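You operate a simulated robot arm through the tools that you are given. There is no shell and no other tool.

The job below is to be done with a simulated two-armed robot. You get a single attempt, and the scene is never put back.

## Task
Set the current to 3 and join the two clamped thick rods.
Fine: guard closed and white lever on Press, then hold the green button.
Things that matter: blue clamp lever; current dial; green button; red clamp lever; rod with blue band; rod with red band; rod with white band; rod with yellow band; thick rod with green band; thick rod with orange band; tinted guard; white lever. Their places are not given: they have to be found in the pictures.

Only the result counts: the job must be done as asked and must still hold three seconds after the hand-in. Knocking over, shifting, dropping, spilling or breaking anything else fails it.

## Robot
Two 7-joint arms with fingered hands on one trunk that stands fixed in place. Base frame: the origin is at the foot of the trunk, x ahead of it, y to its left, z up. Readings come in m, degrees, newtons and seconds.
The left shoulder is at [0.05, 0.214, 0.869], the right one opposite. With the tool pointing down near the work surface each hand reaches from about 0.38 to 0.88 m from the base axis, measured 20 degrees to its own side. Payload 3 kg a hand.
Tool frame (each hand has its own): the origin (TCP) lies between the finger pads and is the grasp point; the fingertips stand 0.026 m ahead of it; z points along the fingers, y is the line along which they close. The gripper opens to 0.132 m; its body begins 0.073 m behind the TCP. The gripper is a hand of 3 fingers: y runs from the thumb to the fingers, the wrist lies at [0, 0, -0.229] in the tool frame.
Orientation is that of the tool frame in the base frame, as a unit quaternion [w, x, y, z]. With the fingers straight down and closing along the base's y, the tool's x points along the base's -x, its y along +y and its z along -z.

## Interface
- The arms move only by the tool play_rows. It takes "left_rows", "right_rows" or both (then of equal length, played together; a hand with none holds still); each is a list of rows, each a list of 2 entries, a list of its own where there are three numbers: the shift along the tool's x, y, z in units of 40 mm (1.0 is 40 mm), then the turn, a rotation vector about the tool's x, y, z in units of 4 degrees (1.0 is 4 degrees). In form: [[[dx, dy, dz], [wx, wy, wz]], ...]. A call has 1 to 20 rows; each row shifts and turns the commanded pose from where the row before left it, along the tool's axes as they then stand. A call with a number of a shift or a turn outside -1 to 1 is refused whole. A row lasts 0.2 s, in which the tool goes at most 0.05 m and 8.6 degrees; a call with a longer step from one row to the next is refused whole. A pose out of reach is approached as far as the arm can. The call stops where the force on the tool passes 40 N (or 10 N more than at its start, if that is more) or the arm is blocked; 0.2 s more then pass. In this call time passes only in rows, and 0.2 s behind the last. The reply holds the time, the measured pose of the TCP, the force on the tool along the base axes, the opening and the grip force, in the units named above and with some noise, with the torque about the TCP (base axes, N m) and any sound that the robot's microphone picked up.
- Cameras (640 x 400 px; columns grow to the right, rows downward): "scene" is now at [0.0395, -0.0099, 1.5131]; the picture's right is [-0.11, -0.99, 0.00], its down [-0.53, 0.06, -0.85] and it looks along [0.84, -0.10, -0.53] (base axes); focal length 342 px, centre (320, 200). "left" rides on the left gripper at [-0.061, 0.003, -0.092] in its tool frame; the picture's right is [-0.05, -1.00, 0.00], its down [0.83, -0.04, -0.56] and it looks along [0.55, -0.03, 0.83] (tool axes); focal length 230 px, centre (320, 200). "right" rides on the right gripper at [0.062, 0.003, -0.092] in its tool frame; the picture's right is [-0.05, 1.00, 0.00], its down [-0.83, -0.04, -0.56] and it looks along [-0.55, -0.03, 0.83] (tool axes); focal length 230 px, centre (320, 200).
- camera(camera): a new picture of that camera. It takes no simulated time.
- finger_targets(finger1, finger2, thumb_bend, hand): sets how far each is bent, from 0 (flat) to 1 (curled in); at 0.3 the hand is open as for a grip, at 0.7 the pads meet at the TCP. One left out holds its place. A second passes; each finger stops where it meets its share of the squeeze, and holds until it gets a number again. It is the only way to open and close the hand. It gives what a move gives, with no picture; readings hold the bend of each and the force on the fingers (four entries, about 0 where the hand has none), thumb and palm.
- pan_tilt(pan, tilt): turns the head with the scene camera to pan (to the left, within 86 degrees either way) and tilt (down, from -29 to 69), counted from straight ahead of the robot. It gives what a move gives.
- measure_at(camera, pixels): there is no depth. For up to 12 entries [column, row, z] of the newest picture of that camera ("zoom" is the newest enlarged one), the place [x, y] in the base frame at which the ray of that pixel passes the height z, good to about 0.003 m. It takes no simulated time.
- close_up(camera, box): a new picture of the part [left, top, right, bottom] of that camera's present view, enlarged. It takes no simulated time.
- hand_in(): hands the job in; it is judged then, once.

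Leave the grippers open and the arms clear of the work at the hand-in unless told otherwise.

The tools are called after "Request:" as a command line: name --argument value ..., lists and objects as JSON in quotes. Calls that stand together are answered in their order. play_rows: Moves the arms, as the interface text tells. Its arguments: {"type":"object","properties":{"left_rows":{"type":"array"},"right_rows":{"type":"array"}},"required":[]} The other tools are called the same way: finger_targets (finger1, finger2, thumb_bend, hand) moves the fingers one by one; pan_tilt (pan, tilt) turns the head that bears the scene camera; camera (camera) takes a picture; measure_at (camera, pixels) gives the place at which the rays of pixels pass given heights; close_up (camera, box) takes an enlarged picture of a part of a camera's view; hand_in () hands the job in.

At the start:

```text
t: 0.0
left_ee_pos: [0.4333, 0.0545, 1.2122]
left_tool_rot: [-0.001, 0.093, 0.996, 0.001]
left_contact_force: [0.5, 0.9, -0.2]
left_wrist_torque: [0.02, -0.02, -0.02]
left_gripper_width: 0.1319
left_grip_force: 0.0
left_shape: jaw
left_bend: [0.3, 0.3, 0.3]
left_finger forces: [0.0, 0.0, 0.0, 0.0, 0.0, 0.0]
right_ee_pos: [0.3726, -0.2278, 1.2686]
right_tool_rot: [0.0, 0.093, 0.996, 0.0]
right_contact_force: [-0.6, -0.4, -1.0]
right_wrist_torque: [0.02, 0.0, 0.0]
right_gripper_width: 0.1321
right_grip_force: 0.1
right_shape: jaw
right_bend: [0.3, 0.3, 0.3]
right_finger forces: [0.0, 0.0, 0.1, 0.0, 0.1, 0.1]
head pan, tilt (commanded): [-6.5, 32.2]
```

scene: 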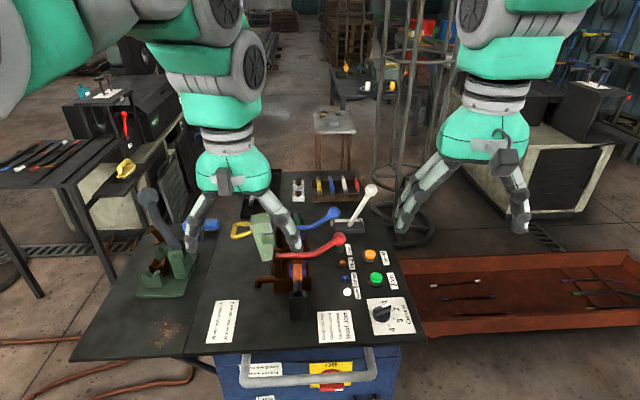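
right: 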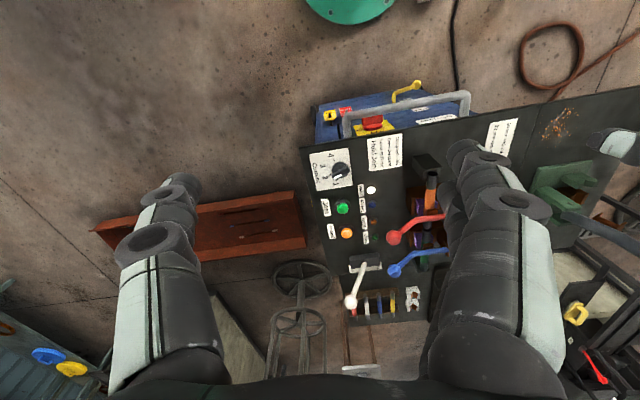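
left: 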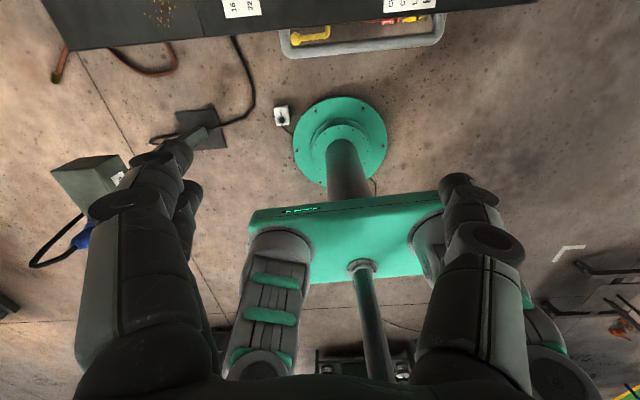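

I see a black table with a blue cabinet, red and blue clamp levers, a white lever, a dial at about (380,313) and coloured buttons. I'll enlarge parts of the scene view to read the labels.

Request:
close_up --camera "scene" --box '[300, 220, 430, 350]'

Request:
close_up --camera "scene" --box '[220, 170, 420, 295]'

Request:
close_up --camera "scene" --box '[190, 280, 430, 400]'

Request:
close_up --camera "right" --box '[300, 130, 460, 330]'

```text
3.08 times, centred on (365, 285) of scene
```

zoom: 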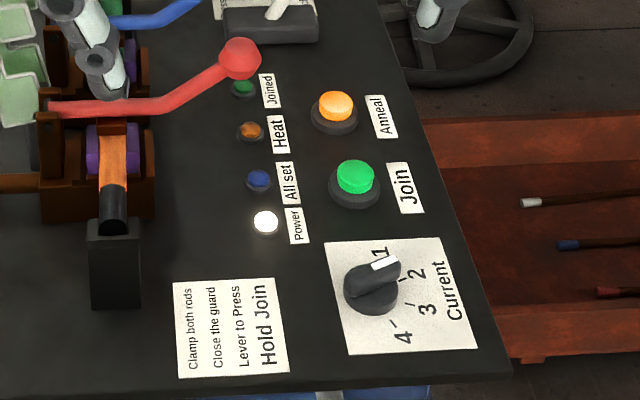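

```text
3.20 times, centred on (320, 232) of scene
```

zoom: 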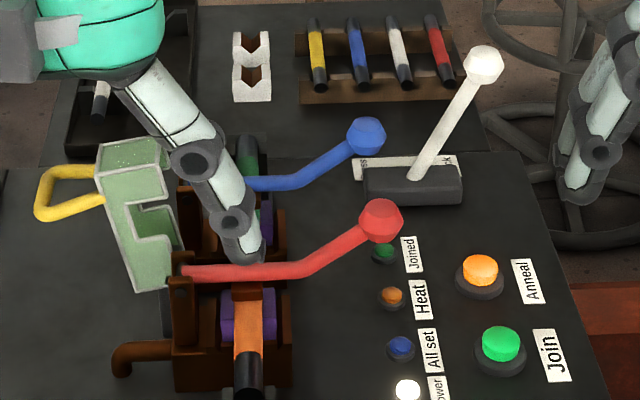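

```text
2.67 times, centred on (310, 340) of scene
```

zoom: 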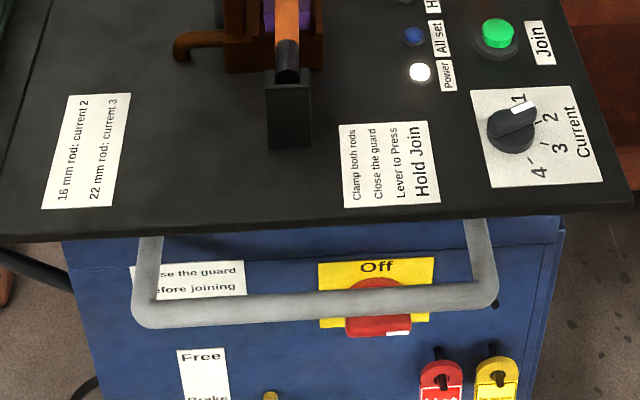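

```text
2.00 times, centred on (380, 230) of right
```

zoom: 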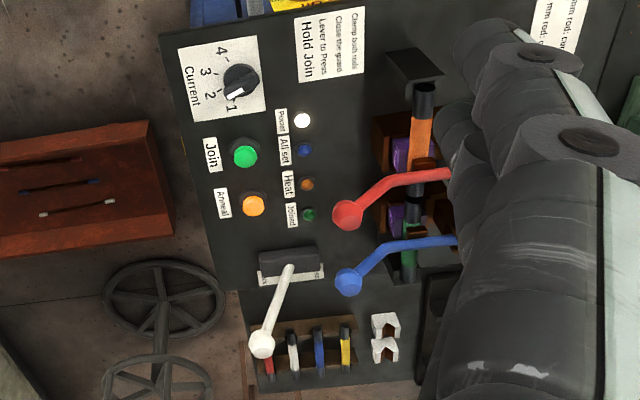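

The panel shows the dial at 1, "Power" lit, a lamp "All set", and the white lever between Press and Back. The left arm blocks the clamps. I'll triangulate the green button's height from the scene and right cameras, and move the left hand to the left, out of the view.

Request:
measure_at --camera "scene" --pixels '[[376, 279, 0.7], [376, 279, 0.8], [376, 279, 0.9], [381, 314, 0.8], [381, 314, 0.9], [371, 191, 0.9], [371, 191, 1.0]]'

Request:
measure_at --camera "right" --pixels '[[342, 208, 0.7], [342, 208, 0.8], [342, 208, 0.9], [340, 169, 0.8], [340, 169, 0.9], [351, 301, 0.9], [351, 301, 1.0]]'

Request:
play_rows --left_rows '[[[0, 1, 0], [0, 0, 0]], [[0, 1, 0], [0, 0, 0]], [[0, 1, 0], [0, 0, 0]], [[0, 1, 0], [0, 0, 0]], [[0, 1, 0], [0, 0, 0]], [[0, 1, 0], [0, 0, 0]]]'

```text
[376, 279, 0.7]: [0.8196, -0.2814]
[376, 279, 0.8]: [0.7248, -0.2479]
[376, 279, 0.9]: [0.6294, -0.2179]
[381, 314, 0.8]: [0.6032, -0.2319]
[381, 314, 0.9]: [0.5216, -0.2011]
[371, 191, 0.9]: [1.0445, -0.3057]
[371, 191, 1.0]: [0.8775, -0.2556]
```

```text
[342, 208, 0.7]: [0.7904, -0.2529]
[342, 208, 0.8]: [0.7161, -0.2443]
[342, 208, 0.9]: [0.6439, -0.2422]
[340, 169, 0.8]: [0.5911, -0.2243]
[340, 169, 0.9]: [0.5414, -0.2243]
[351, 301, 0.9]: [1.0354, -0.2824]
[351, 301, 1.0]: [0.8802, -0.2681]
```

```text
t: 1.4
left_ee_pos: [0.4759, 0.2909, 1.2128]
left_tool_rot: [-0.001, 0.093, 0.996, -0.001]
left_contact_force: [0.3, 1.0, -0.4]
left_wrist_torque: [0.01, 0.02, -0.01]
left_gripper_width: 0.132
left_grip_force: 0.1
left_shape: jaw
left_bend: [0.3, 0.3, 0.3]
left_finger forces: [0.1, 0.0, 0.0, 0.1, 0.0, 0.0]
right_ee_pos: [0.3719, -0.2281, 1.2682]
right_tool_rot: [0.0, 0.094, 0.996, 0.0]
right_contact_force: [0.9, -0.1, -0.6]
right_wrist_torque: [-0.04, 0.04, -0.02]
right_gripper_width: 0.132
right_grip_force: 0.1
right_shape: jaw
right_bend: [0.3, 0.3, 0.3]
right_finger forces: [0.0, 0.1, 0.0, 0.0, 0.1, 0.1]
head pan, tilt (commanded): [-6.5, 32.2]
```

The green button triangulates to about (0.71, -0.243, 0.82), the white knob to about (0.88, -0.26, 1.0), so the table is about 0.80 high. Now new views with the left arm aside.

Request:
camera --camera "scene"

Request:
close_up --camera "scene" --box '[220, 180, 380, 320]'

Request:
camera --camera "right"

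Request:
camera --camera "left"

```text
taken
```

scene: 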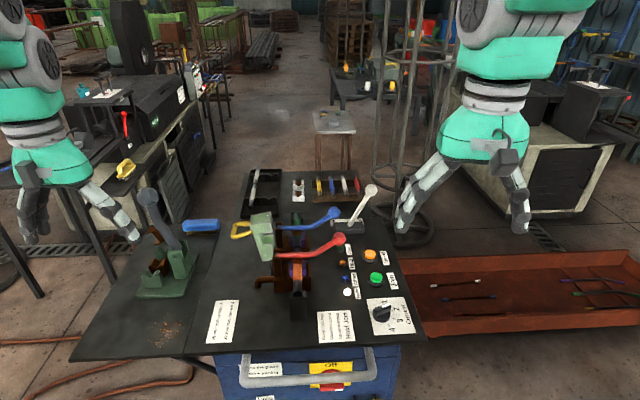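

```text
2.86 times, centred on (300, 250) of scene
```

zoom: 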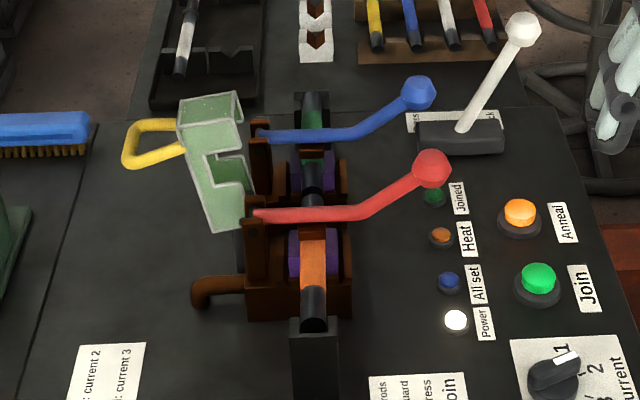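

```text
taken
```

right: 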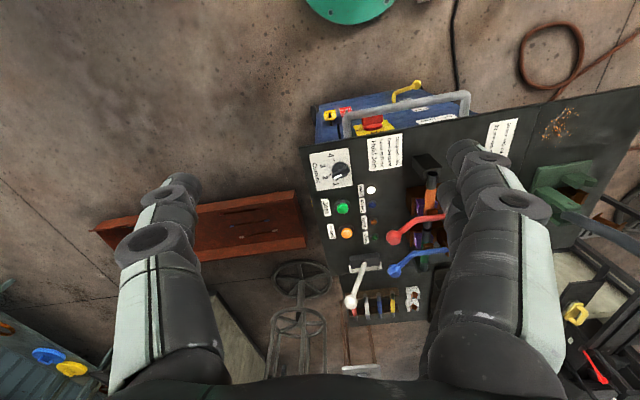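

```text
taken
```

left: 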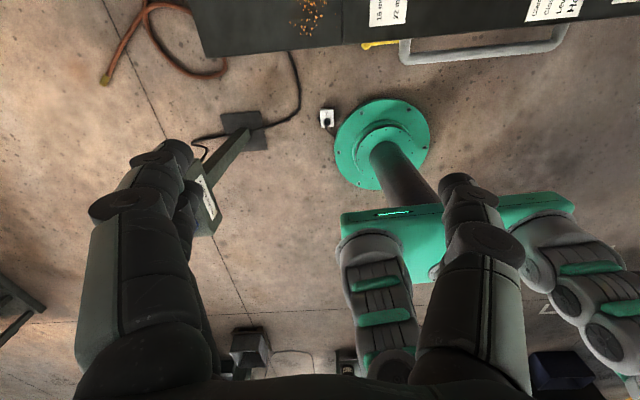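

With the left arm aside, the guard (green plate, yellow handle at about (240,232)), red and blue clamp levers and rods are visible. I'll zoom in tightly for detail.

Request:
close_up --camera "scene" --box '[225, 200, 305, 250]'

Request:
close_up --camera "scene" --box '[250, 215, 362, 285]'

Request:
close_up --camera "scene" --box '[300, 175, 396, 235]'

Request:
close_up --camera "scene" --box '[250, 260, 330, 320]'

Request:
close_up --camera "right" --box '[380, 130, 480, 300]'

```text
8.00 times, centred on (265, 225) of scene
```

zoom: 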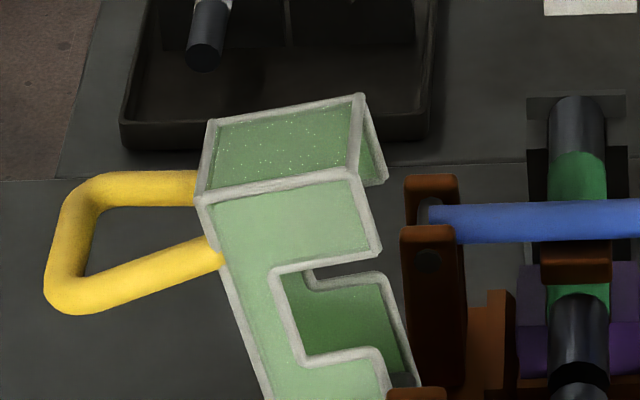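

```text
5.71 times, centred on (306, 250) of scene
```

zoom: 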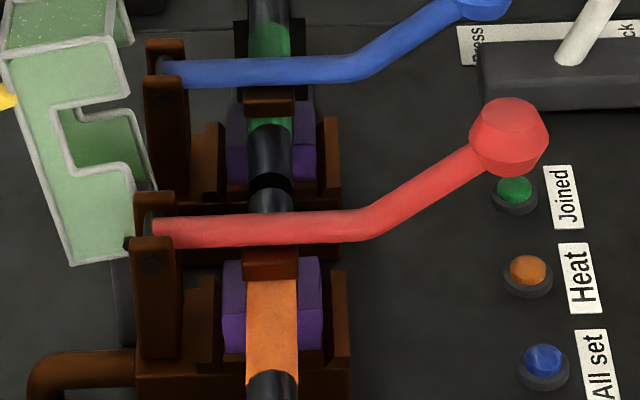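

```text
6.67 times, centred on (348, 205) of scene
```

zoom: 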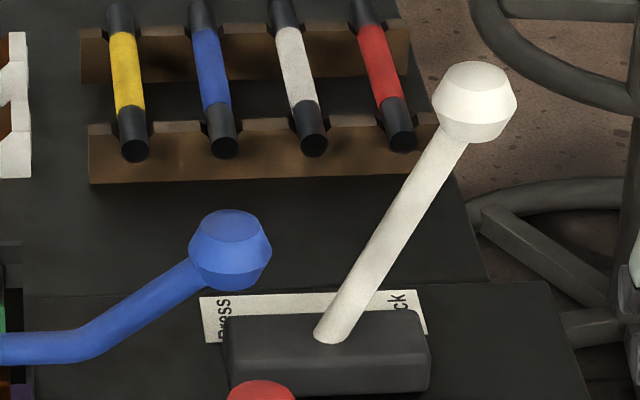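

```text
6.67 times, centred on (290, 290) of scene
```

zoom: 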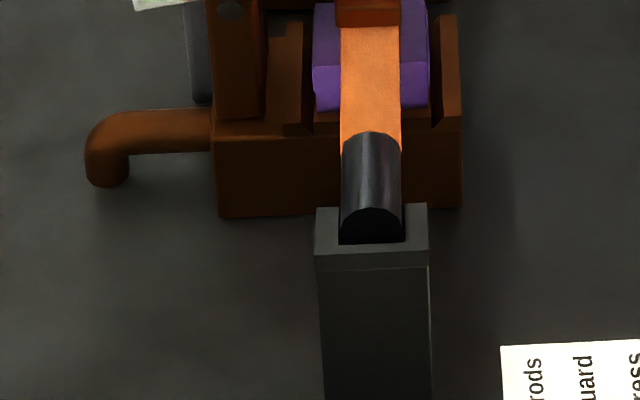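

```text
2.35 times, centred on (430, 215) of right
```

zoom: 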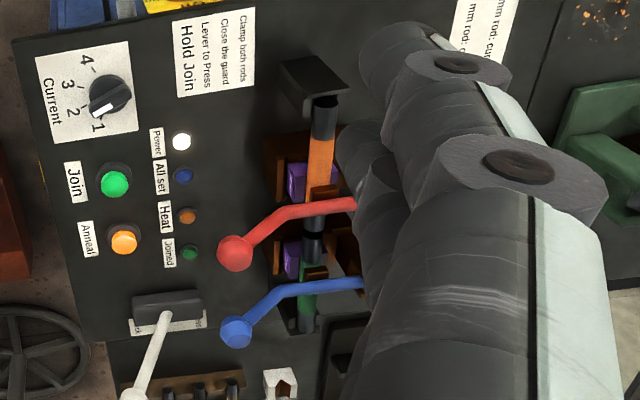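

The rods lie under the red and blue levers' brown pads, so they seem clamped already. The white lever leans to "Back" (right), and the guard is swung open to the left. I'll move the right hand left to get a second view of the guard.

Request:
play_rows --right_rows '[[[0, 1, 0], [0, 0, 0]], [[0, 1, 0], [0, 0, 0]], [[0, 1, 0], [0, 0, 0]], [[0, 1, 0], [0, 0, 0]], [[0, 1, 0], [0, 0, 0]]]' --left_rows '[[[0, 0.6, 0], [0, 0, 0]], [[0, 0.6, 0], [0, 0, 0]], [[0, 0.6, 0], [0, 0, 0]], [[0, 0.6, 0], [0, 0, 0]], [[0, 0.6, 0], [0, 0, 0]]]'

Request:
camera --camera "right"

Request:
camera --camera "scene"

```text
t: 2.6
left_ee_pos: [0.4997, 0.4085, 1.2128]
left_tool_rot: [0.001, 0.093, 0.996, 0.0]
left_contact_force: [-0.1, -0.2, 0.1]
left_wrist_torque: [0.01, -0.01, -0.01]
left_gripper_width: 0.1321
left_grip_force: 0.0
left_shape: jaw
left_bend: [0.3, 0.3, 0.3]
left_finger forces: [0.1, 0.0, 0.0, 0.1, 0.0, 0.0]
right_ee_pos: [0.4082, -0.0308, 1.2691]
right_tool_rot: [0.001, 0.093, 0.996, 0.0]
right_contact_force: [-0.4, 0.8, 0.4]
right_wrist_torque: [-0.03, 0.01, 0.03]
right_gripper_width: 0.1321
right_grip_force: 0.0
right_shape: jaw
right_bend: [0.3, 0.3, 0.3]
right_finger forces: [0.0, 0.0, 0.0, 0.0, 0.1, 0.0]
head pan, tilt (commanded): [-6.5, 32.2]
```

```text
taken
```

right: 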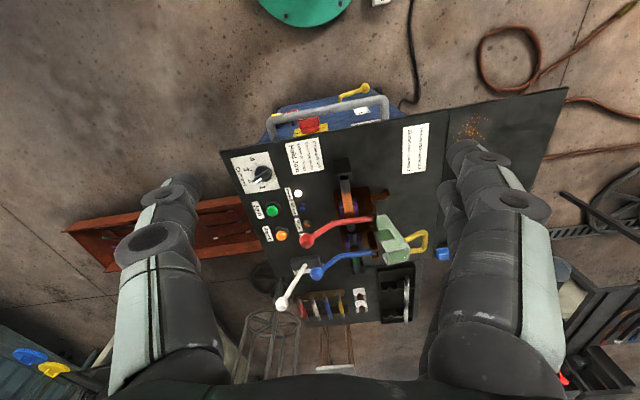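

```text
taken
```

scene: 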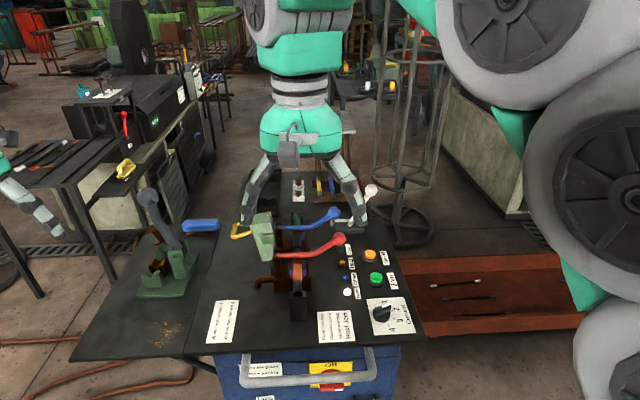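

Now the guard, levers and lamps are all in the right camera's clear middle. I'll zoom in there.

Request:
close_up --camera "right" --box '[300, 150, 460, 290]'

Request:
close_up --camera "right" --box '[360, 200, 440, 270]'

Request:
close_up --camera "right" --box '[220, 140, 340, 320]'

```text
2.86 times, centred on (380, 220) of right
```

zoom: 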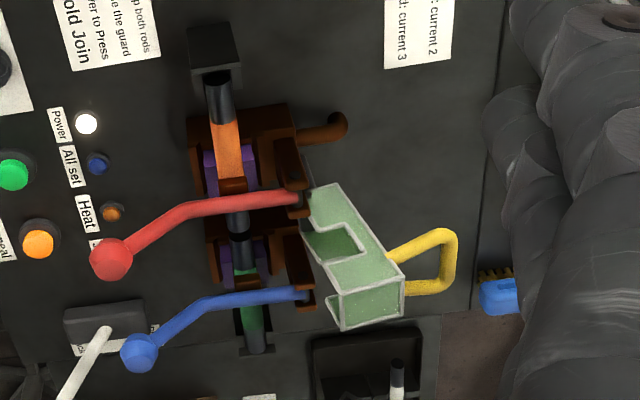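

```text
5.71 times, centred on (400, 235) of right
```

zoom: 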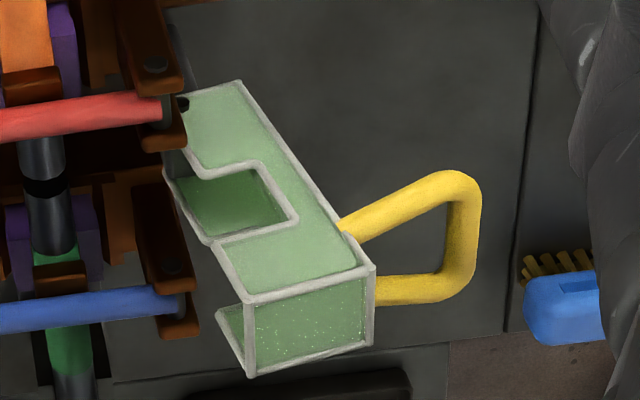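

```text
2.22 times, centred on (280, 230) of right
```

zoom: 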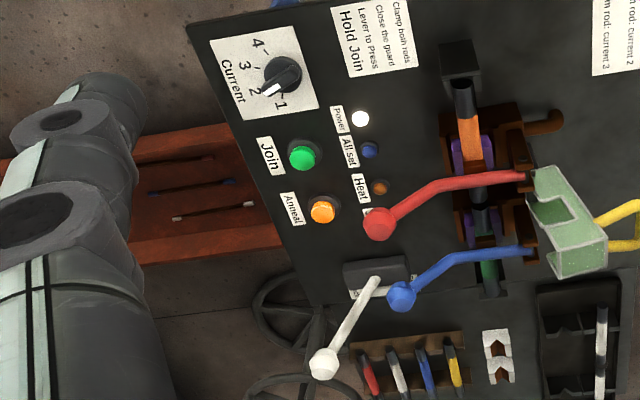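

I have matched points in both views: guard top corners, handle corners, clamp knobs, white knob, dial and button. I'll measure each ray at two heights in both cameras to triangulate them.

Request:
measure_at --camera "scene" --pixels '[[233.8, 237.5, 0.85], [233.8, 237.5, 1.0], [236.9, 223.1, 0.85], [236.9, 223.1, 1.0], [250.4, 225, 0.85], [250.4, 225, 1.0], [251.5, 215.3, 0.85], [251.5, 215.3, 1.0], [269.8, 221.5, 0.85], [269.8, 221.5, 1.0], [270.3, 212.1, 0.85], [270.3, 212.1, 1.0]]'

Request:
measure_at --camera "right" --pixels '[[425.4, 232.4, 0.85], [425.4, 232.4, 1.0], [421.9, 250.8, 0.85], [421.9, 250.8, 1.0], [408.4, 246.9, 0.85], [408.4, 246.9, 1.0], [409.1, 260.4, 0.85], [409.1, 260.4, 1.0], [386.9, 252.9, 0.85], [386.9, 252.9, 1.0], [387.8, 265.7, 0.85], [387.8, 265.7, 1.0]]'

```text
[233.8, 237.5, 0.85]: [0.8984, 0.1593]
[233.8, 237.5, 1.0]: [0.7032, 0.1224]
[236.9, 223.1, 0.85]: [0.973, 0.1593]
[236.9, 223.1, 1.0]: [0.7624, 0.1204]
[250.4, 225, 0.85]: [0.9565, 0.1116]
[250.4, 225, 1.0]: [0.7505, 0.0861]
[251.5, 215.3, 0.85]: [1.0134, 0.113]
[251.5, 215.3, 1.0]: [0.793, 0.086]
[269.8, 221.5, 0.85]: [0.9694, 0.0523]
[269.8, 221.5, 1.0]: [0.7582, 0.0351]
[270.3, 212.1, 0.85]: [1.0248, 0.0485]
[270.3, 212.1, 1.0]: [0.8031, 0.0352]
```

```text
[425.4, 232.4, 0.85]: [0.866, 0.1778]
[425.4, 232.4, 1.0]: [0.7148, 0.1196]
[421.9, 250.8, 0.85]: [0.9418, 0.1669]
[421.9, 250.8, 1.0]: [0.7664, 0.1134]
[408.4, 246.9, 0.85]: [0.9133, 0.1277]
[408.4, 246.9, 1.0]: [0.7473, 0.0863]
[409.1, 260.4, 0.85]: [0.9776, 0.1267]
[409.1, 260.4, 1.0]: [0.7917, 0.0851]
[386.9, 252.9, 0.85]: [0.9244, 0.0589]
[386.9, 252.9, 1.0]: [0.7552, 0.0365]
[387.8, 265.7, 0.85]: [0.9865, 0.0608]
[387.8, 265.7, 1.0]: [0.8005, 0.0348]
```

Triangulating gives the guard's top edge at x 0.737–0.786, y 0.034–0.085, z≈1.01, and the handle's outer bar near (0.755–0.786, 0.13, 0.97). Next come the guard's lower end (hinge), red and blue levers and white lever.

Request:
measure_at --camera "scene" --pixels '[[262.3, 261.4, 0.85], [262.3, 261.4, 1.0], [276.3, 255.3, 0.85], [276.3, 255.3, 1.0], [314.8, 253.5, 0.85], [314.8, 253.5, 1.0], [339, 239, 0.85], [339, 239, 1.0], [371.3, 190, 0.85], [371.3, 190, 1.0], [349.2, 226, 0.85], [349.2, 226, 1.0]]'

Request:
measure_at --camera "right" --pixels '[[385.5, 214.4, 0.85], [385.5, 214.4, 1.0], [372.9, 218.9, 0.85], [372.9, 218.9, 1.0], [334.5, 223.5, 0.85], [334.5, 223.5, 1.0], [307.2, 240.9, 0.85], [307.2, 240.9, 1.0], [281.5, 303.5, 0.85], [281.5, 303.5, 1.0], [302.7, 269.3, 0.85], [302.7, 269.3, 1.0]]'

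Request:
measure_at --camera "scene" --pixels '[[278.75, 226.9, 0.85], [278.75, 226.9, 1.0], [310.4, 227.3, 0.85], [310.4, 227.3, 1.0], [334.5, 212.5, 0.85], [334.5, 212.5, 1.0]]'

Request:
measure_at --camera "right" --pixels '[[375.2, 252.5, 0.85], [375.2, 252.5, 1.0], [339.7, 256.8, 0.85], [339.7, 256.8, 1.0], [317, 273, 0.85], [317, 273, 1.0]]'

```text
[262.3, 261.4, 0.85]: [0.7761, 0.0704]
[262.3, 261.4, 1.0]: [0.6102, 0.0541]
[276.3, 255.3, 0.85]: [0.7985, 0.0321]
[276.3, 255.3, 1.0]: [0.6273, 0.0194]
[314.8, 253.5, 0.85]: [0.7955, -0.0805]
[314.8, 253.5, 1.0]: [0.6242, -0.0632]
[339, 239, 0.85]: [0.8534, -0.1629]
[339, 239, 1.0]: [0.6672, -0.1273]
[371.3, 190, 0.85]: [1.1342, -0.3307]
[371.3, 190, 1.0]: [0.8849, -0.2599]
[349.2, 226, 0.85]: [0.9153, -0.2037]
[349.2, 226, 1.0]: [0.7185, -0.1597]
```

```text
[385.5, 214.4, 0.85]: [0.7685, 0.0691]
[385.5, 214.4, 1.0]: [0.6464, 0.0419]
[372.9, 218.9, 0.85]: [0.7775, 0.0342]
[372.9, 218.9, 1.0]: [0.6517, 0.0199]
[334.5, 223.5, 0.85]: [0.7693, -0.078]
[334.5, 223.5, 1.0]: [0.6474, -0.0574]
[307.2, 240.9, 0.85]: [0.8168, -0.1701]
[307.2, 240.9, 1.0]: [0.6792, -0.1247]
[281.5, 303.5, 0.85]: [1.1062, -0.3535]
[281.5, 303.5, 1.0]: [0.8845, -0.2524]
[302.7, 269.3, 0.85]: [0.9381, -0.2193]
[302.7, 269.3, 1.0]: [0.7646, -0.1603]
```

```text
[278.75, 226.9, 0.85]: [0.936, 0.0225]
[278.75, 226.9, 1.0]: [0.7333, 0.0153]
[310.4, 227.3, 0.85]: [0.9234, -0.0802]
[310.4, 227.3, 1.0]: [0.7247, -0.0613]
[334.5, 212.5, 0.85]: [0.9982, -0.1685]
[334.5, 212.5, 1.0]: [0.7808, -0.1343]
```

```text
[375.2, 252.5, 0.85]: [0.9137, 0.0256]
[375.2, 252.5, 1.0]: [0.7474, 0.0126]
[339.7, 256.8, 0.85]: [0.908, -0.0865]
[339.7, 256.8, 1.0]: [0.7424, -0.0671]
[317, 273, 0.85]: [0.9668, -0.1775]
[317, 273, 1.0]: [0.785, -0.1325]
```

I now have these estimates:
- red lever: x≈0.71
- blue lever: x≈0.82
- white knob: (0.883, -0.257, 1.0)
- guard hinge: (y 0.035, z 0.88)

The guard fits between the two clamp levers. The dial comes first, so I'll bring the right hand to about (0.43, -0.22, 1.05) for a close look at it.

Request:
play_rows --right_rows '[[[-0.203, -0.653, 0.786], [0, 0, 0]], [[-0.203, -0.653, 0.786], [0, 0, 0]], [[-0.203, -0.653, 0.786], [0, 0, 0]], [[-0.203, -0.653, 0.786], [0, 0, 0]], [[-0.203, -0.653, 0.786], [0, 0, 0]], [[-0.203, -0.653, 0.786], [0, 0, 0]], [[-0.203, -0.653, 0.786], [0, 0, 0]]]'

Request:
camera --camera "right"

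Request:
close_up --camera "right" --box '[230, 120, 410, 240]'

Request:
close_up --camera "scene" --box '[360, 290, 424, 340]'

```text
t: 4.2
left_ee_pos: [0.5007, 0.4089, 1.2119]
left_tool_rot: [0.0, 0.093, 0.996, 0.001]
left_contact_force: [0.5, 0.9, 0.4]
left_wrist_torque: [0.02, 0.01, -0.02]
left_gripper_width: 0.1319
left_grip_force: 0.0
left_shape: jaw
left_bend: [0.3, 0.3, 0.3]
left_finger forces: [0.0, 0.0, 0.1, 0.0, 0.0, 0.0]
right_ee_pos: [0.4271, -0.2211, 1.0489]
right_tool_rot: [0.0, 0.092, 0.996, 0.0]
right_contact_force: [0.3, 0.4, -1.0]
right_wrist_torque: [0.01, 0.03, -0.01]
right_gripper_width: 0.132
right_grip_force: 0.2
right_shape: jaw
right_bend: [0.3, 0.3, 0.3]
right_finger forces: [0.0, 0.1, 0.0, 0.0, 0.1, 0.0]
head pan, tilt (commanded): [-6.5, 32.2]
```

```text
taken
```

right: 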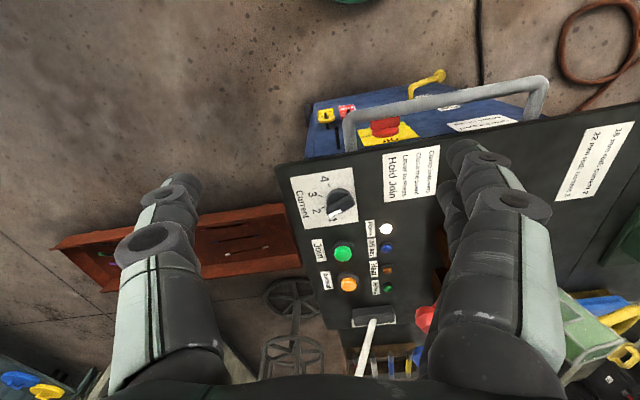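

```text
3.33 times, centred on (320, 180) of right
```

zoom: 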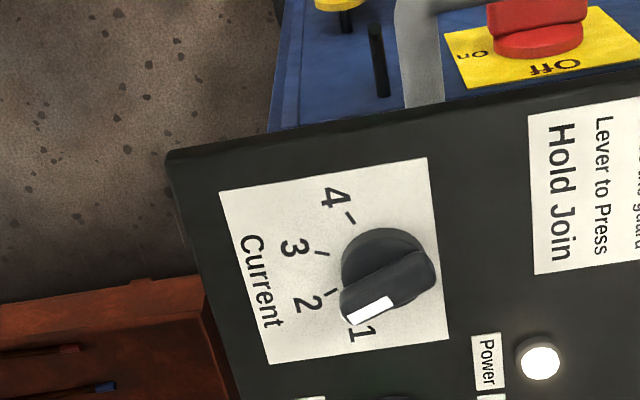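

```text
8.00 times, centred on (392, 315) of scene
```

zoom: 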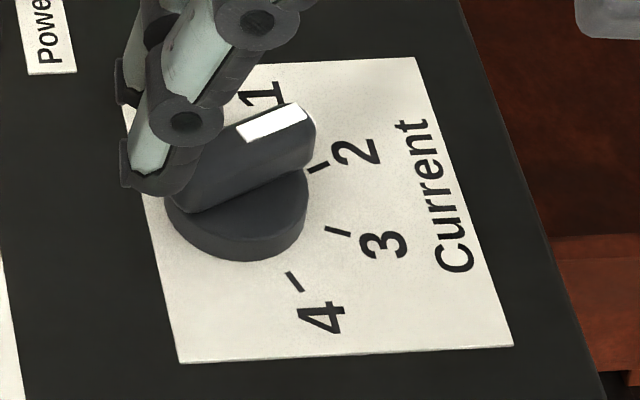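

The dial's bar points at 1, with ticks for 2, 3 and 4 visible. I'll measure the sign corners, the ticks and the bar ends in both views.

Request:
measure_at --camera "scene" --pixels '[[403.6, 297.1, 0.8], [416.1, 333.1, 0.8], [374.5, 335.4, 0.8], [416.1, 333.1, 0.85], [391.75, 310.9, 0.8], [394.25, 319, 0.8], [388.75, 325.25, 0.8], [390.6, 304.4, 0.83], [381.3, 307.6, 0.83], [388.7, 305.3, 0.83]]'

Request:
measure_at --camera "right" --pixels '[[305, 229.2, 0.8], [289.7, 177, 0.8], [352.1, 167.1, 0.8], [289.7, 177, 0.85], [358.7, 222.3, 0.8], [323.3, 207.6, 0.8], [320, 195.9, 0.8], [329, 185.1, 0.8], [340.4, 201, 0.8], [340.4, 201, 0.83], [327.5, 211.5, 0.83], [353.6, 197.4, 0.83]]'

```text
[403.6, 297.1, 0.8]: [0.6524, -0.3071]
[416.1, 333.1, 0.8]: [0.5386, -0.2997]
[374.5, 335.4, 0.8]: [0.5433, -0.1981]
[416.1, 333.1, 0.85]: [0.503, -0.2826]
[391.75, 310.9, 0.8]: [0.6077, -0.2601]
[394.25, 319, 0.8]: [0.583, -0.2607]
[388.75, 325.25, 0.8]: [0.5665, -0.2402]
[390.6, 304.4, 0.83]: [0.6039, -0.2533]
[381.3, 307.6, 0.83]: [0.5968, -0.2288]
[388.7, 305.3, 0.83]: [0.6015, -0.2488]
```

```text
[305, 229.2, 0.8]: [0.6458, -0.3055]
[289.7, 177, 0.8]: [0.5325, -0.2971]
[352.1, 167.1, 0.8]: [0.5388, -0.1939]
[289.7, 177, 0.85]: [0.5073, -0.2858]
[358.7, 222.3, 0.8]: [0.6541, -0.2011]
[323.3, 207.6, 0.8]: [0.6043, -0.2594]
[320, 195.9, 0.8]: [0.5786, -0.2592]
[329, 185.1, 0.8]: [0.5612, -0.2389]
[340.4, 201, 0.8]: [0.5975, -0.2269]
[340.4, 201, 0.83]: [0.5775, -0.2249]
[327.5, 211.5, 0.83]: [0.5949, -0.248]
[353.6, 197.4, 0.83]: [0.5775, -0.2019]
```

The table top comes out near z≈0.82, and the sign's edges are turned about 3.4°. The bar's raised tip makes its direction ambiguous, since it could read 1 or 2. I'll put the right camera straight above the dial so I can read it without parallax.

Request:
play_rows --right_rows '[[[-0.887, 0.108, 0], [0, 0, -0.3]], [[-0.887, 0.108, 0], [0, 0, -0.3]], [[-0.887, 0.108, 0], [0, 0, -0.3]], [[-0.887, 0.108, 0], [0, 0, -0.3]], [[-0.887, 0.108, 0], [0, 0, -0.3]], [[-0.887, 0.108, 0], [0, 0, -0.3]]]'

Request:
camera --camera "right"

Request:
close_up --camera "right" --box '[260, 0, 380, 100]'

Request:
camera --camera "scene"

```text
t: 5.6
left_ee_pos: [0.4998, 0.4077, 1.2134]
left_tool_rot: [-0.001, 0.093, 0.996, -0.001]
left_contact_force: [-0.8, -0.2, -0.6]
left_wrist_torque: [-0.01, 0.02, 0.02]
left_gripper_width: 0.1318
left_grip_force: 0.0
left_shape: jaw
left_bend: [0.3, 0.3, 0.3]
left_finger forces: [0.1, 0.0, 0.0, 0.1, 0.0, 0.1]
right_ee_pos: [0.6462, -0.2244, 1.0509]
right_tool_rot: [0.0, 0.03, 1.0, 0.0]
right_contact_force: [-0.2, 0.2, -0.1]
right_wrist_torque: [0.04, 0.01, -0.05]
right_gripper_width: 0.1317
right_grip_force: 0.0
right_shape: jaw
right_bend: [0.3, 0.3, 0.3]
right_finger forces: [0.0, 0.1, 0.0, 0.1, 0.0, 0.0]
head pan, tilt (commanded): [-6.5, 32.2]
```

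```text
taken
```

right: 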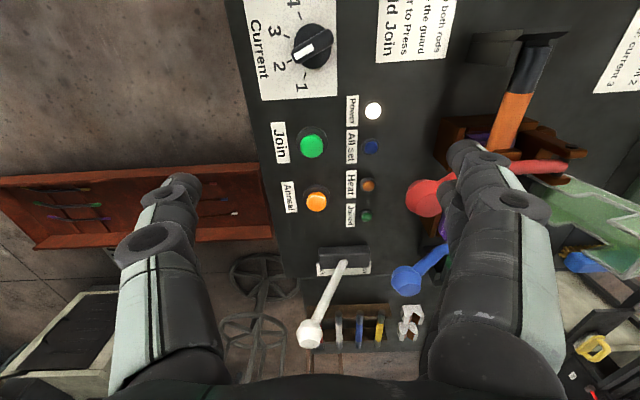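

```text
4.00 times, centred on (320, 50) of right
```

zoom: 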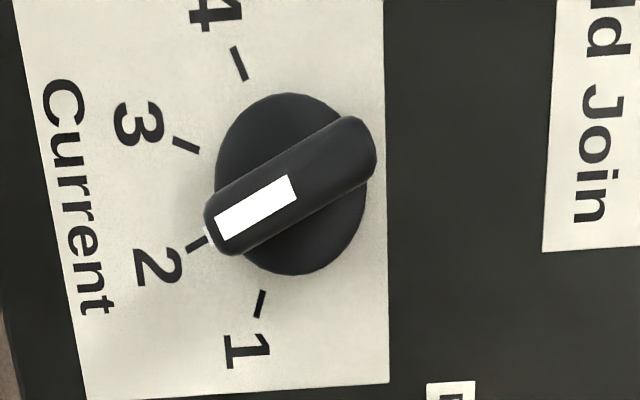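

```text
taken
```

scene: 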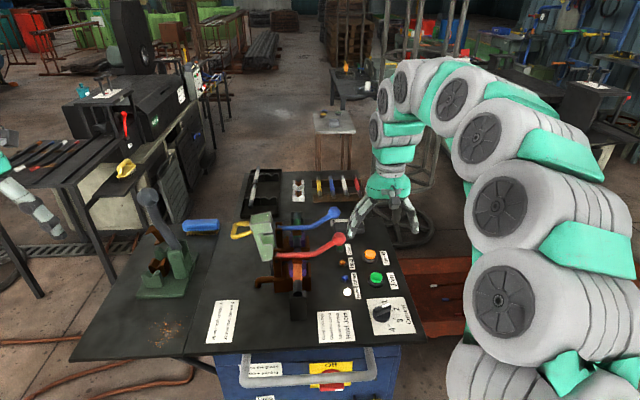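

Seen straight from above, the bar now clearly points at 2, so it needs about 45° clockwise to reach 3. I'll measure the knob centre and look at the right hand's finger layout before choosing the grip.

Request:
measure_at --camera "right" --pixels '[[312.75, 46, 0.82], [312.75, 46, 0.85], [330.5, 37, 0.85], [295.5, 55, 0.85], [312, 145, 0.82], [312, 145, 0.85]]'

Request:
close_up --camera "scene" --box '[330, 140, 450, 260]'

Request:
close_up --camera "right" --box '[420, 120, 580, 400]'

Request:
close_up --camera "scene" --box '[360, 290, 424, 340]'

```text
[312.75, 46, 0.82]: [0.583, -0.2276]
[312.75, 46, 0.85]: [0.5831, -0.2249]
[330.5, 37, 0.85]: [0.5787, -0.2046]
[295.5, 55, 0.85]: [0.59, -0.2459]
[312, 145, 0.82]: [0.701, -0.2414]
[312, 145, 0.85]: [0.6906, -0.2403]
```

```text
3.33 times, centred on (390, 200) of scene
```

zoom: 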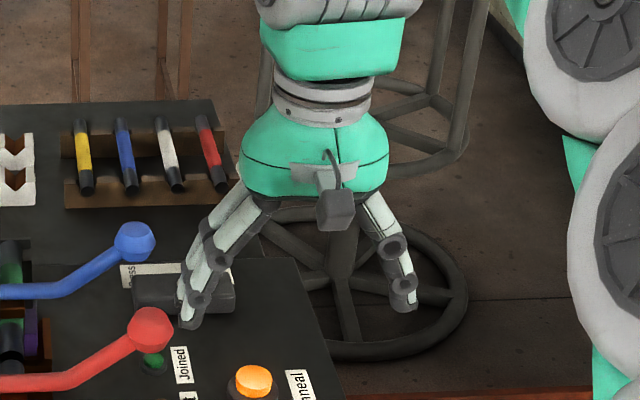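

```text
1.43 times, centred on (500, 260) of right
```

zoom: 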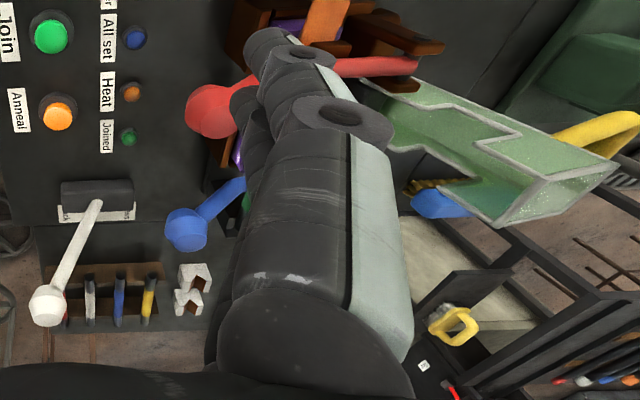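

```text
8.00 times, centred on (392, 315) of scene
```

zoom: 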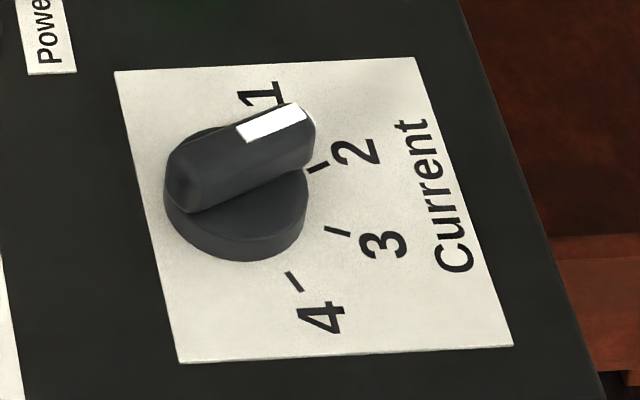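

I'll measure the tick positions and the bar's white stripe in the same overhead picture, so the true angles are known.

Request:
measure_at --camera "right" --pixels '[[305, 76, 0.82], [289.25, 60.75, 0.82], [286.5, 36, 0.82], [299.75, 15.75, 0.82], [313, 46.75, 0.85], [294.75, 57, 0.85], [313.5, 47, 0.85], [331.5, 34, 0.85], [293.75, 60, 0.85], [322, 31, 0.85], [303, 65, 0.85]]'

```text
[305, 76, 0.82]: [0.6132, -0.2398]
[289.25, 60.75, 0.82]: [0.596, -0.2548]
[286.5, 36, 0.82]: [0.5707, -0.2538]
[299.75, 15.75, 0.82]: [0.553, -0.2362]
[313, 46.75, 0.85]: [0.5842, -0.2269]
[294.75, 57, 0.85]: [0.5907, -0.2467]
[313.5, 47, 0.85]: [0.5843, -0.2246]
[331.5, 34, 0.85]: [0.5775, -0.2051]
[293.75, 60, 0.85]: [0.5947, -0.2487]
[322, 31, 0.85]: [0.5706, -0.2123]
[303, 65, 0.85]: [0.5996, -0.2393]
```

The bar's axis lies about 72° clockwise from +x and tick 3 is about 43° further. I'll grip across the bar, so I turn the right hand about 69° clockwise while moving it above the knob at (0.583, -0.224).

Request:
play_rows --right_rows '[[[0.786, -0.047, 0], [0, 0, 0]], [[0.786, -0.047, 0], [0, 0, 0]], [[0, 0, 0], [0, 0, 0.953]], [[0, 0, 0], [0, 0, 0.953]], [[0, 0, 0], [0, 0, 0.953]], [[0, 0, 0], [0, 0, 0.953]], [[0, 0, 0], [0, 0, 0.953]], [[0, 0, 0], [0, 0, 0.953]], [[0, 0, 0], [0, 0, 0.953]], [[0, 0, 0], [0, 0, 0.953]], [[0, 0, 0], [0, 0, 0.953]], [[0, 0, 0], [0, 0, 0.953]], [[0, 0, 0], [0, 0, 0.953]], [[0, 0, 0], [0, 0, 0.953]], [[0, 0, 0], [0, 0, 0.953]], [[0, 0, 0], [0, 0, 0.953]], [[0, 0, 0], [0, 0, 0.953]], [[0, 0, 0], [0, 0, 0.953]], [[0, 0, 0], [0, 0, 0.953]], [[0, 0, 0], [0, 0, 0.953]]]'

Request:
finger_targets --hand "right" --finger1 0.48 --finger2 0.48 --thumb_bend 0.48

Request:
camera --camera "right"

Request:
camera --camera "scene"

```text
t: 9.8
left_ee_pos: [0.5003, 0.4081, 1.212]
left_tool_rot: [0.001, 0.093, 0.996, 0.0]
left_contact_force: [1.1, 0.4, 0.4]
left_wrist_torque: [0.0, -0.01, 0.0]
left_gripper_width: 0.1318
left_grip_force: 0.1
left_shape: jaw
left_bend: [0.3, 0.3, 0.3]
left_finger forces: [0.0, 0.1, 0.0, 0.1, 0.0, 0.0]
right_ee_pos: [0.5823, -0.2238, 1.0487]
right_tool_rot: [0.0, 0.589, 0.808, 0.0]
right_contact_force: [0.0, -1.0, 0.1]
right_wrist_torque: [0.0, -0.01, 0.01]
right_gripper_width: 0.132
right_grip_force: 0.0
right_shape: jaw
right_bend: [0.3, 0.3, 0.3]
right_finger forces: [0.0, 0.0, 0.1, 0.0, 0.0, 0.0]
head pan, tilt (commanded): [-6.5, 32.2]
```

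```text
t: 10.8
left_ee_pos: [0.5001, 0.4078, 1.2128]
left_tool_rot: [-0.001, 0.093, 0.996, 0.0]
left_contact_force: [-0.2, 0.1, 0.5]
left_wrist_torque: [-0.03, 0.01, 0.01]
left_gripper_width: 0.1317
left_grip_force: 0.0
left_shape: jaw
left_bend: [0.3, 0.3, 0.3]
left_finger forces: [0.0, 0.1, 0.0, 0.1, 0.0, 0.1]
right_ee_pos: [0.5825, -0.2253, 1.0485]
right_tool_rot: [0.001, 0.588, 0.809, 0.0]
right_contact_force: [0.8, -0.2, 0.2]
right_wrist_torque: [-0.02, -0.02, 0.02]
right_gripper_width: 0.0752
right_grip_force: 0.1
right_shape: fingers
right_bend: [0.48, 0.48, 0.48]
right_finger forces: [0.1, 0.0, 0.0, 0.0, 0.1, 0.0]
head pan, tilt (commanded): [-6.5, 32.2]
```

```text
taken
```

right: 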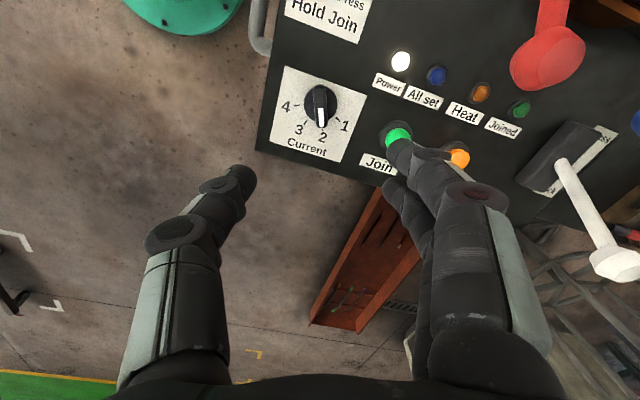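

```text
taken
```

scene: 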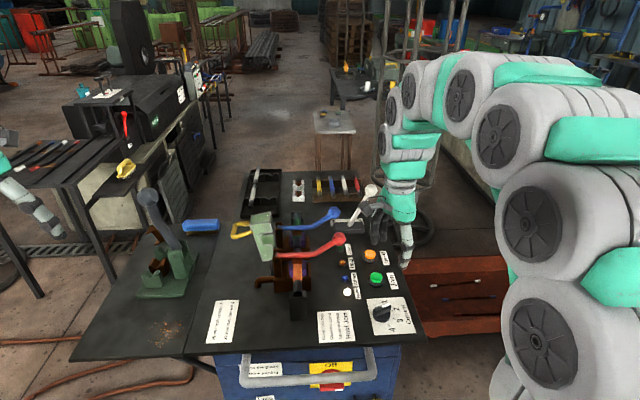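

The hand is turned as wanted (closing axis across the bar, opening 0.075 m). I'll lower it to about z=0.895, just above the knob, and look.

Request:
play_rows --right_rows '[[[0, 0, 0.95], [0, 0, 0]], [[0, 0, 0.95], [0, 0, 0]], [[0, 0, 0.95], [0, 0, 0]], [[0, 0, 0.95], [0, 0, 0]]]'

Request:
camera --camera "right"

Request:
close_up --camera "scene" --box '[340, 250, 440, 340]'

```text
t: 11.8
left_ee_pos: [0.5004, 0.4081, 1.2129]
left_tool_rot: [0.0, 0.093, 0.996, 0.0]
left_contact_force: [-0.1, 0.9, 0.2]
left_wrist_torque: [0.02, 0.02, 0.03]
left_gripper_width: 0.1319
left_grip_force: 0.1
left_shape: jaw
left_bend: [0.3, 0.3, 0.3]
left_finger forces: [0.1, 0.1, 0.0, 0.1, 0.0, 0.0]
right_ee_pos: [0.58, -0.2252, 0.8963]
right_tool_rot: [0.0, 0.589, 0.808, 0.0]
right_contact_force: [-0.7, -0.5, -0.1]
right_wrist_torque: [0.02, 0.03, 0.01]
right_gripper_width: 0.0748
right_grip_force: 0.1
right_shape: fingers
right_bend: [0.48, 0.48, 0.48]
right_finger forces: [0.1, 0.0, 0.0, 0.1, 0.0, 0.1]
head pan, tilt (commanded): [-6.5, 32.2]
```

```text
taken
```

right: 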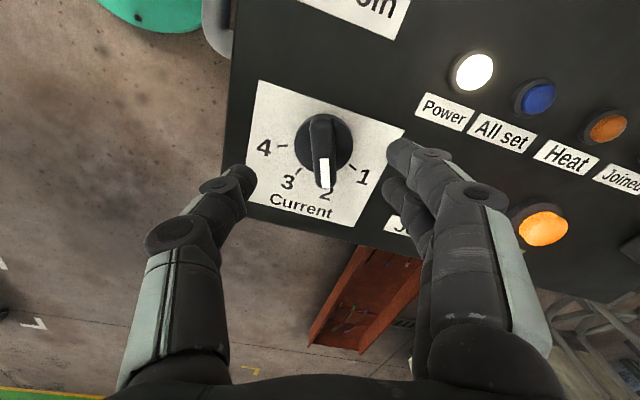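

```text
4.44 times, centred on (390, 295) of scene
```

zoom: 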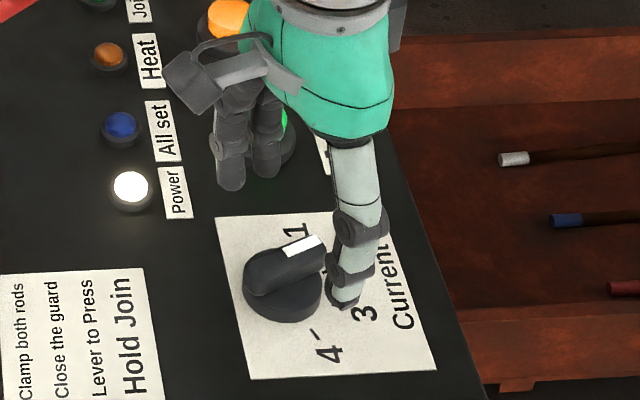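

I'll zoom on the knob from the wrist camera to check centring. The tool axis at bar height should pass pixel (320,157).

Request:
close_up --camera "right" --box '[260, 90, 400, 220]'

Request:
measure_at --camera "right" --pixels '[[325, 150, 0.835], [325, 150, 0.85], [320, 157, 0.85], [326, 185, 0.85], [324, 118, 0.85]]'

```text
3.08 times, centred on (330, 155) of right
```

zoom: 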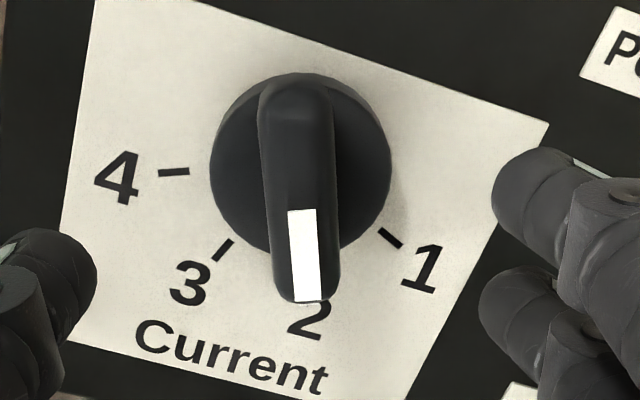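

```text
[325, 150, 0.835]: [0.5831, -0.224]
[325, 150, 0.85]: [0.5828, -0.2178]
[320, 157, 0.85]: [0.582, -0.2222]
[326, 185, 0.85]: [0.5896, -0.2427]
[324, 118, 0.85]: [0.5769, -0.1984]
```

The bar centre is about 3 mm off the tool axis. I'll correct that and go down to about z=0.868, so the fingertips reach beside the bar but stay above the disc.

Request:
play_rows --right_rows '[[[0.065, 0.047, 0.35], [0, 0, 0]], [[0, 0, 0.35], [0, 0, 0]]]'

Request:
close_up --camera "right" --box '[230, 80, 430, 220]'

Request:
close_up --camera "scene" --box '[350, 270, 430, 330]'

```text
t: 12.4
left_ee_pos: [0.4995, 0.4076, 1.2127]
left_tool_rot: [0.001, 0.093, 0.996, 0.0]
left_contact_force: [1.6, 0.1, 0.1]
left_wrist_torque: [0.02, 0.02, -0.04]
left_gripper_width: 0.1321
left_grip_force: 0.1
left_shape: jaw
left_bend: [0.3, 0.3, 0.3]
left_finger forces: [0.0, 0.0, 0.0, 0.1, 0.0, 0.0]
right_ee_pos: [0.5845, -0.223, 0.8687]
right_tool_rot: [0.0, 0.589, 0.808, 0.001]
right_contact_force: [-0.4, 0.0, -0.5]
right_wrist_torque: [0.04, -0.01, 0.01]
right_gripper_width: 0.0747
right_grip_force: 0.0
right_shape: fingers
right_bend: [0.48, 0.48, 0.48]
right_finger forces: [0.1, 0.0, 0.1, 0.0, 0.0, 0.0]
head pan, tilt (commanded): [-6.5, 32.2]
```

```text
2.86 times, centred on (330, 150) of right
```

zoom: 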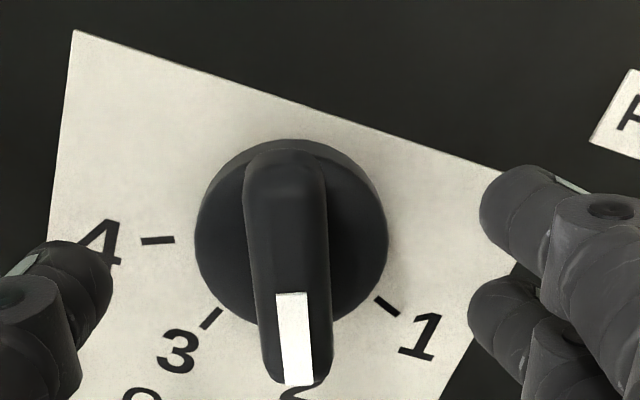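

```text
6.67 times, centred on (390, 300) of scene
```

zoom: 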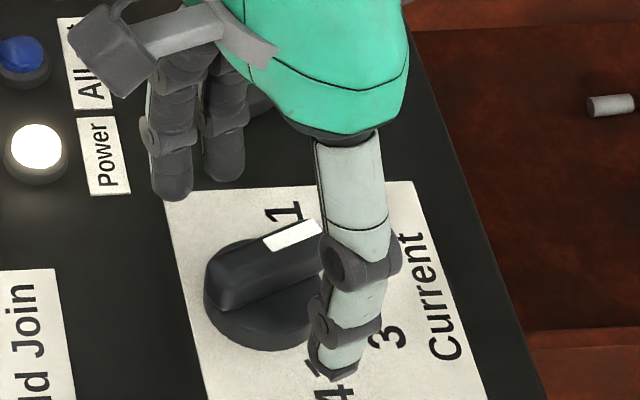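

The bar is centred between thumb and fingers. I'll lower 4 mm more and close the fingers on the bar.

Request:
play_rows --right_rows '[[[0, 0, 0.1], [0, 0, 0]]]'

Request:
finger_targets --hand "right" --finger1 0.7 --finger2 0.7 --thumb_bend 0.7

Request:
close_up --camera "right" --box '[230, 80, 430, 220]'

Request:
close_up --camera "scene" --box '[350, 270, 430, 330]'

```text
t: 12.8
left_ee_pos: [0.5015, 0.4071, 1.2132]
left_tool_rot: [0.0, 0.093, 0.996, 0.0]
left_contact_force: [-0.6, -0.4, 0.4]
left_wrist_torque: [0.04, 0.0, -0.03]
left_gripper_width: 0.1316
left_grip_force: 0.1
left_shape: jaw
left_bend: [0.3, 0.3, 0.3]
left_finger forces: [0.1, 0.1, 0.1, 0.0, 0.0, 0.0]
right_ee_pos: [0.5828, -0.2218, 0.8629]
right_tool_rot: [0.0, 0.589, 0.808, 0.0]
right_contact_force: [0.3, -0.6, -0.3]
right_wrist_torque: [0.0, 0.0, 0.02]
right_gripper_width: 0.075
right_grip_force: 0.1
right_shape: fingers
right_bend: [0.48, 0.48, 0.48]
right_finger forces: [0.0, 0.0, 0.1, 0.1, 0.1, 0.0]
head pan, tilt (commanded): [-6.5, 32.2]
```

```text
t: 13.8
left_ee_pos: [0.4997, 0.4082, 1.2119]
left_tool_rot: [0.0, 0.094, 0.996, 0.001]
left_contact_force: [0.6, 0.1, -0.2]
left_wrist_torque: [0.02, 0.01, 0.02]
left_gripper_width: 0.1323
left_grip_force: 0.0
left_shape: jaw
left_bend: [0.3, 0.3, 0.3]
left_finger forces: [0.0, 0.0, 0.1, 0.1, 0.0, 0.1]
right_ee_pos: [0.584, -0.2225, 0.8643]
right_tool_rot: [0.001, 0.588, 0.809, 0.001]
right_contact_force: [1.0, -0.4, 0.2]
right_wrist_torque: [0.0, -0.06, 0.01]
right_gripper_width: 0.016
right_grip_force: 5.3
right_shape: fingers
right_bend: [0.66, 0.66, 0.68]
right_finger forces: [2.9, 3.0, 0.0, 0.0, 4.4, 0.0]
head pan, tilt (commanded): [-6.5, 32.2]
```

```text
2.86 times, centred on (330, 150) of right
```

zoom: 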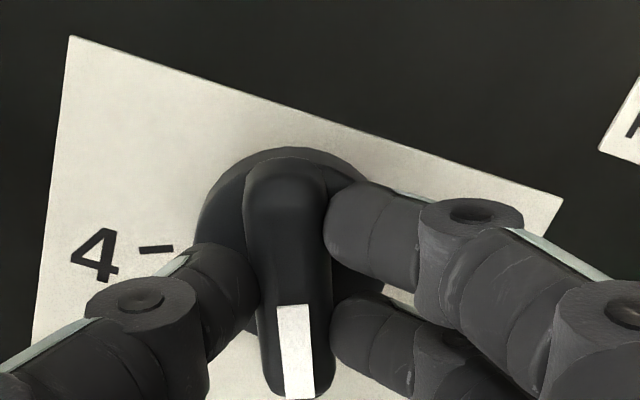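

```text
6.67 times, centred on (390, 300) of scene
```

zoom: 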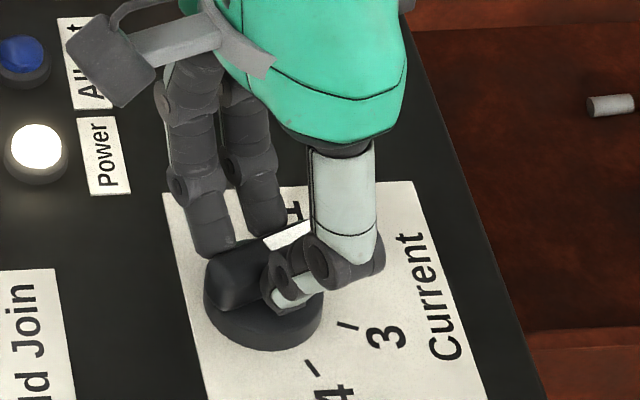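

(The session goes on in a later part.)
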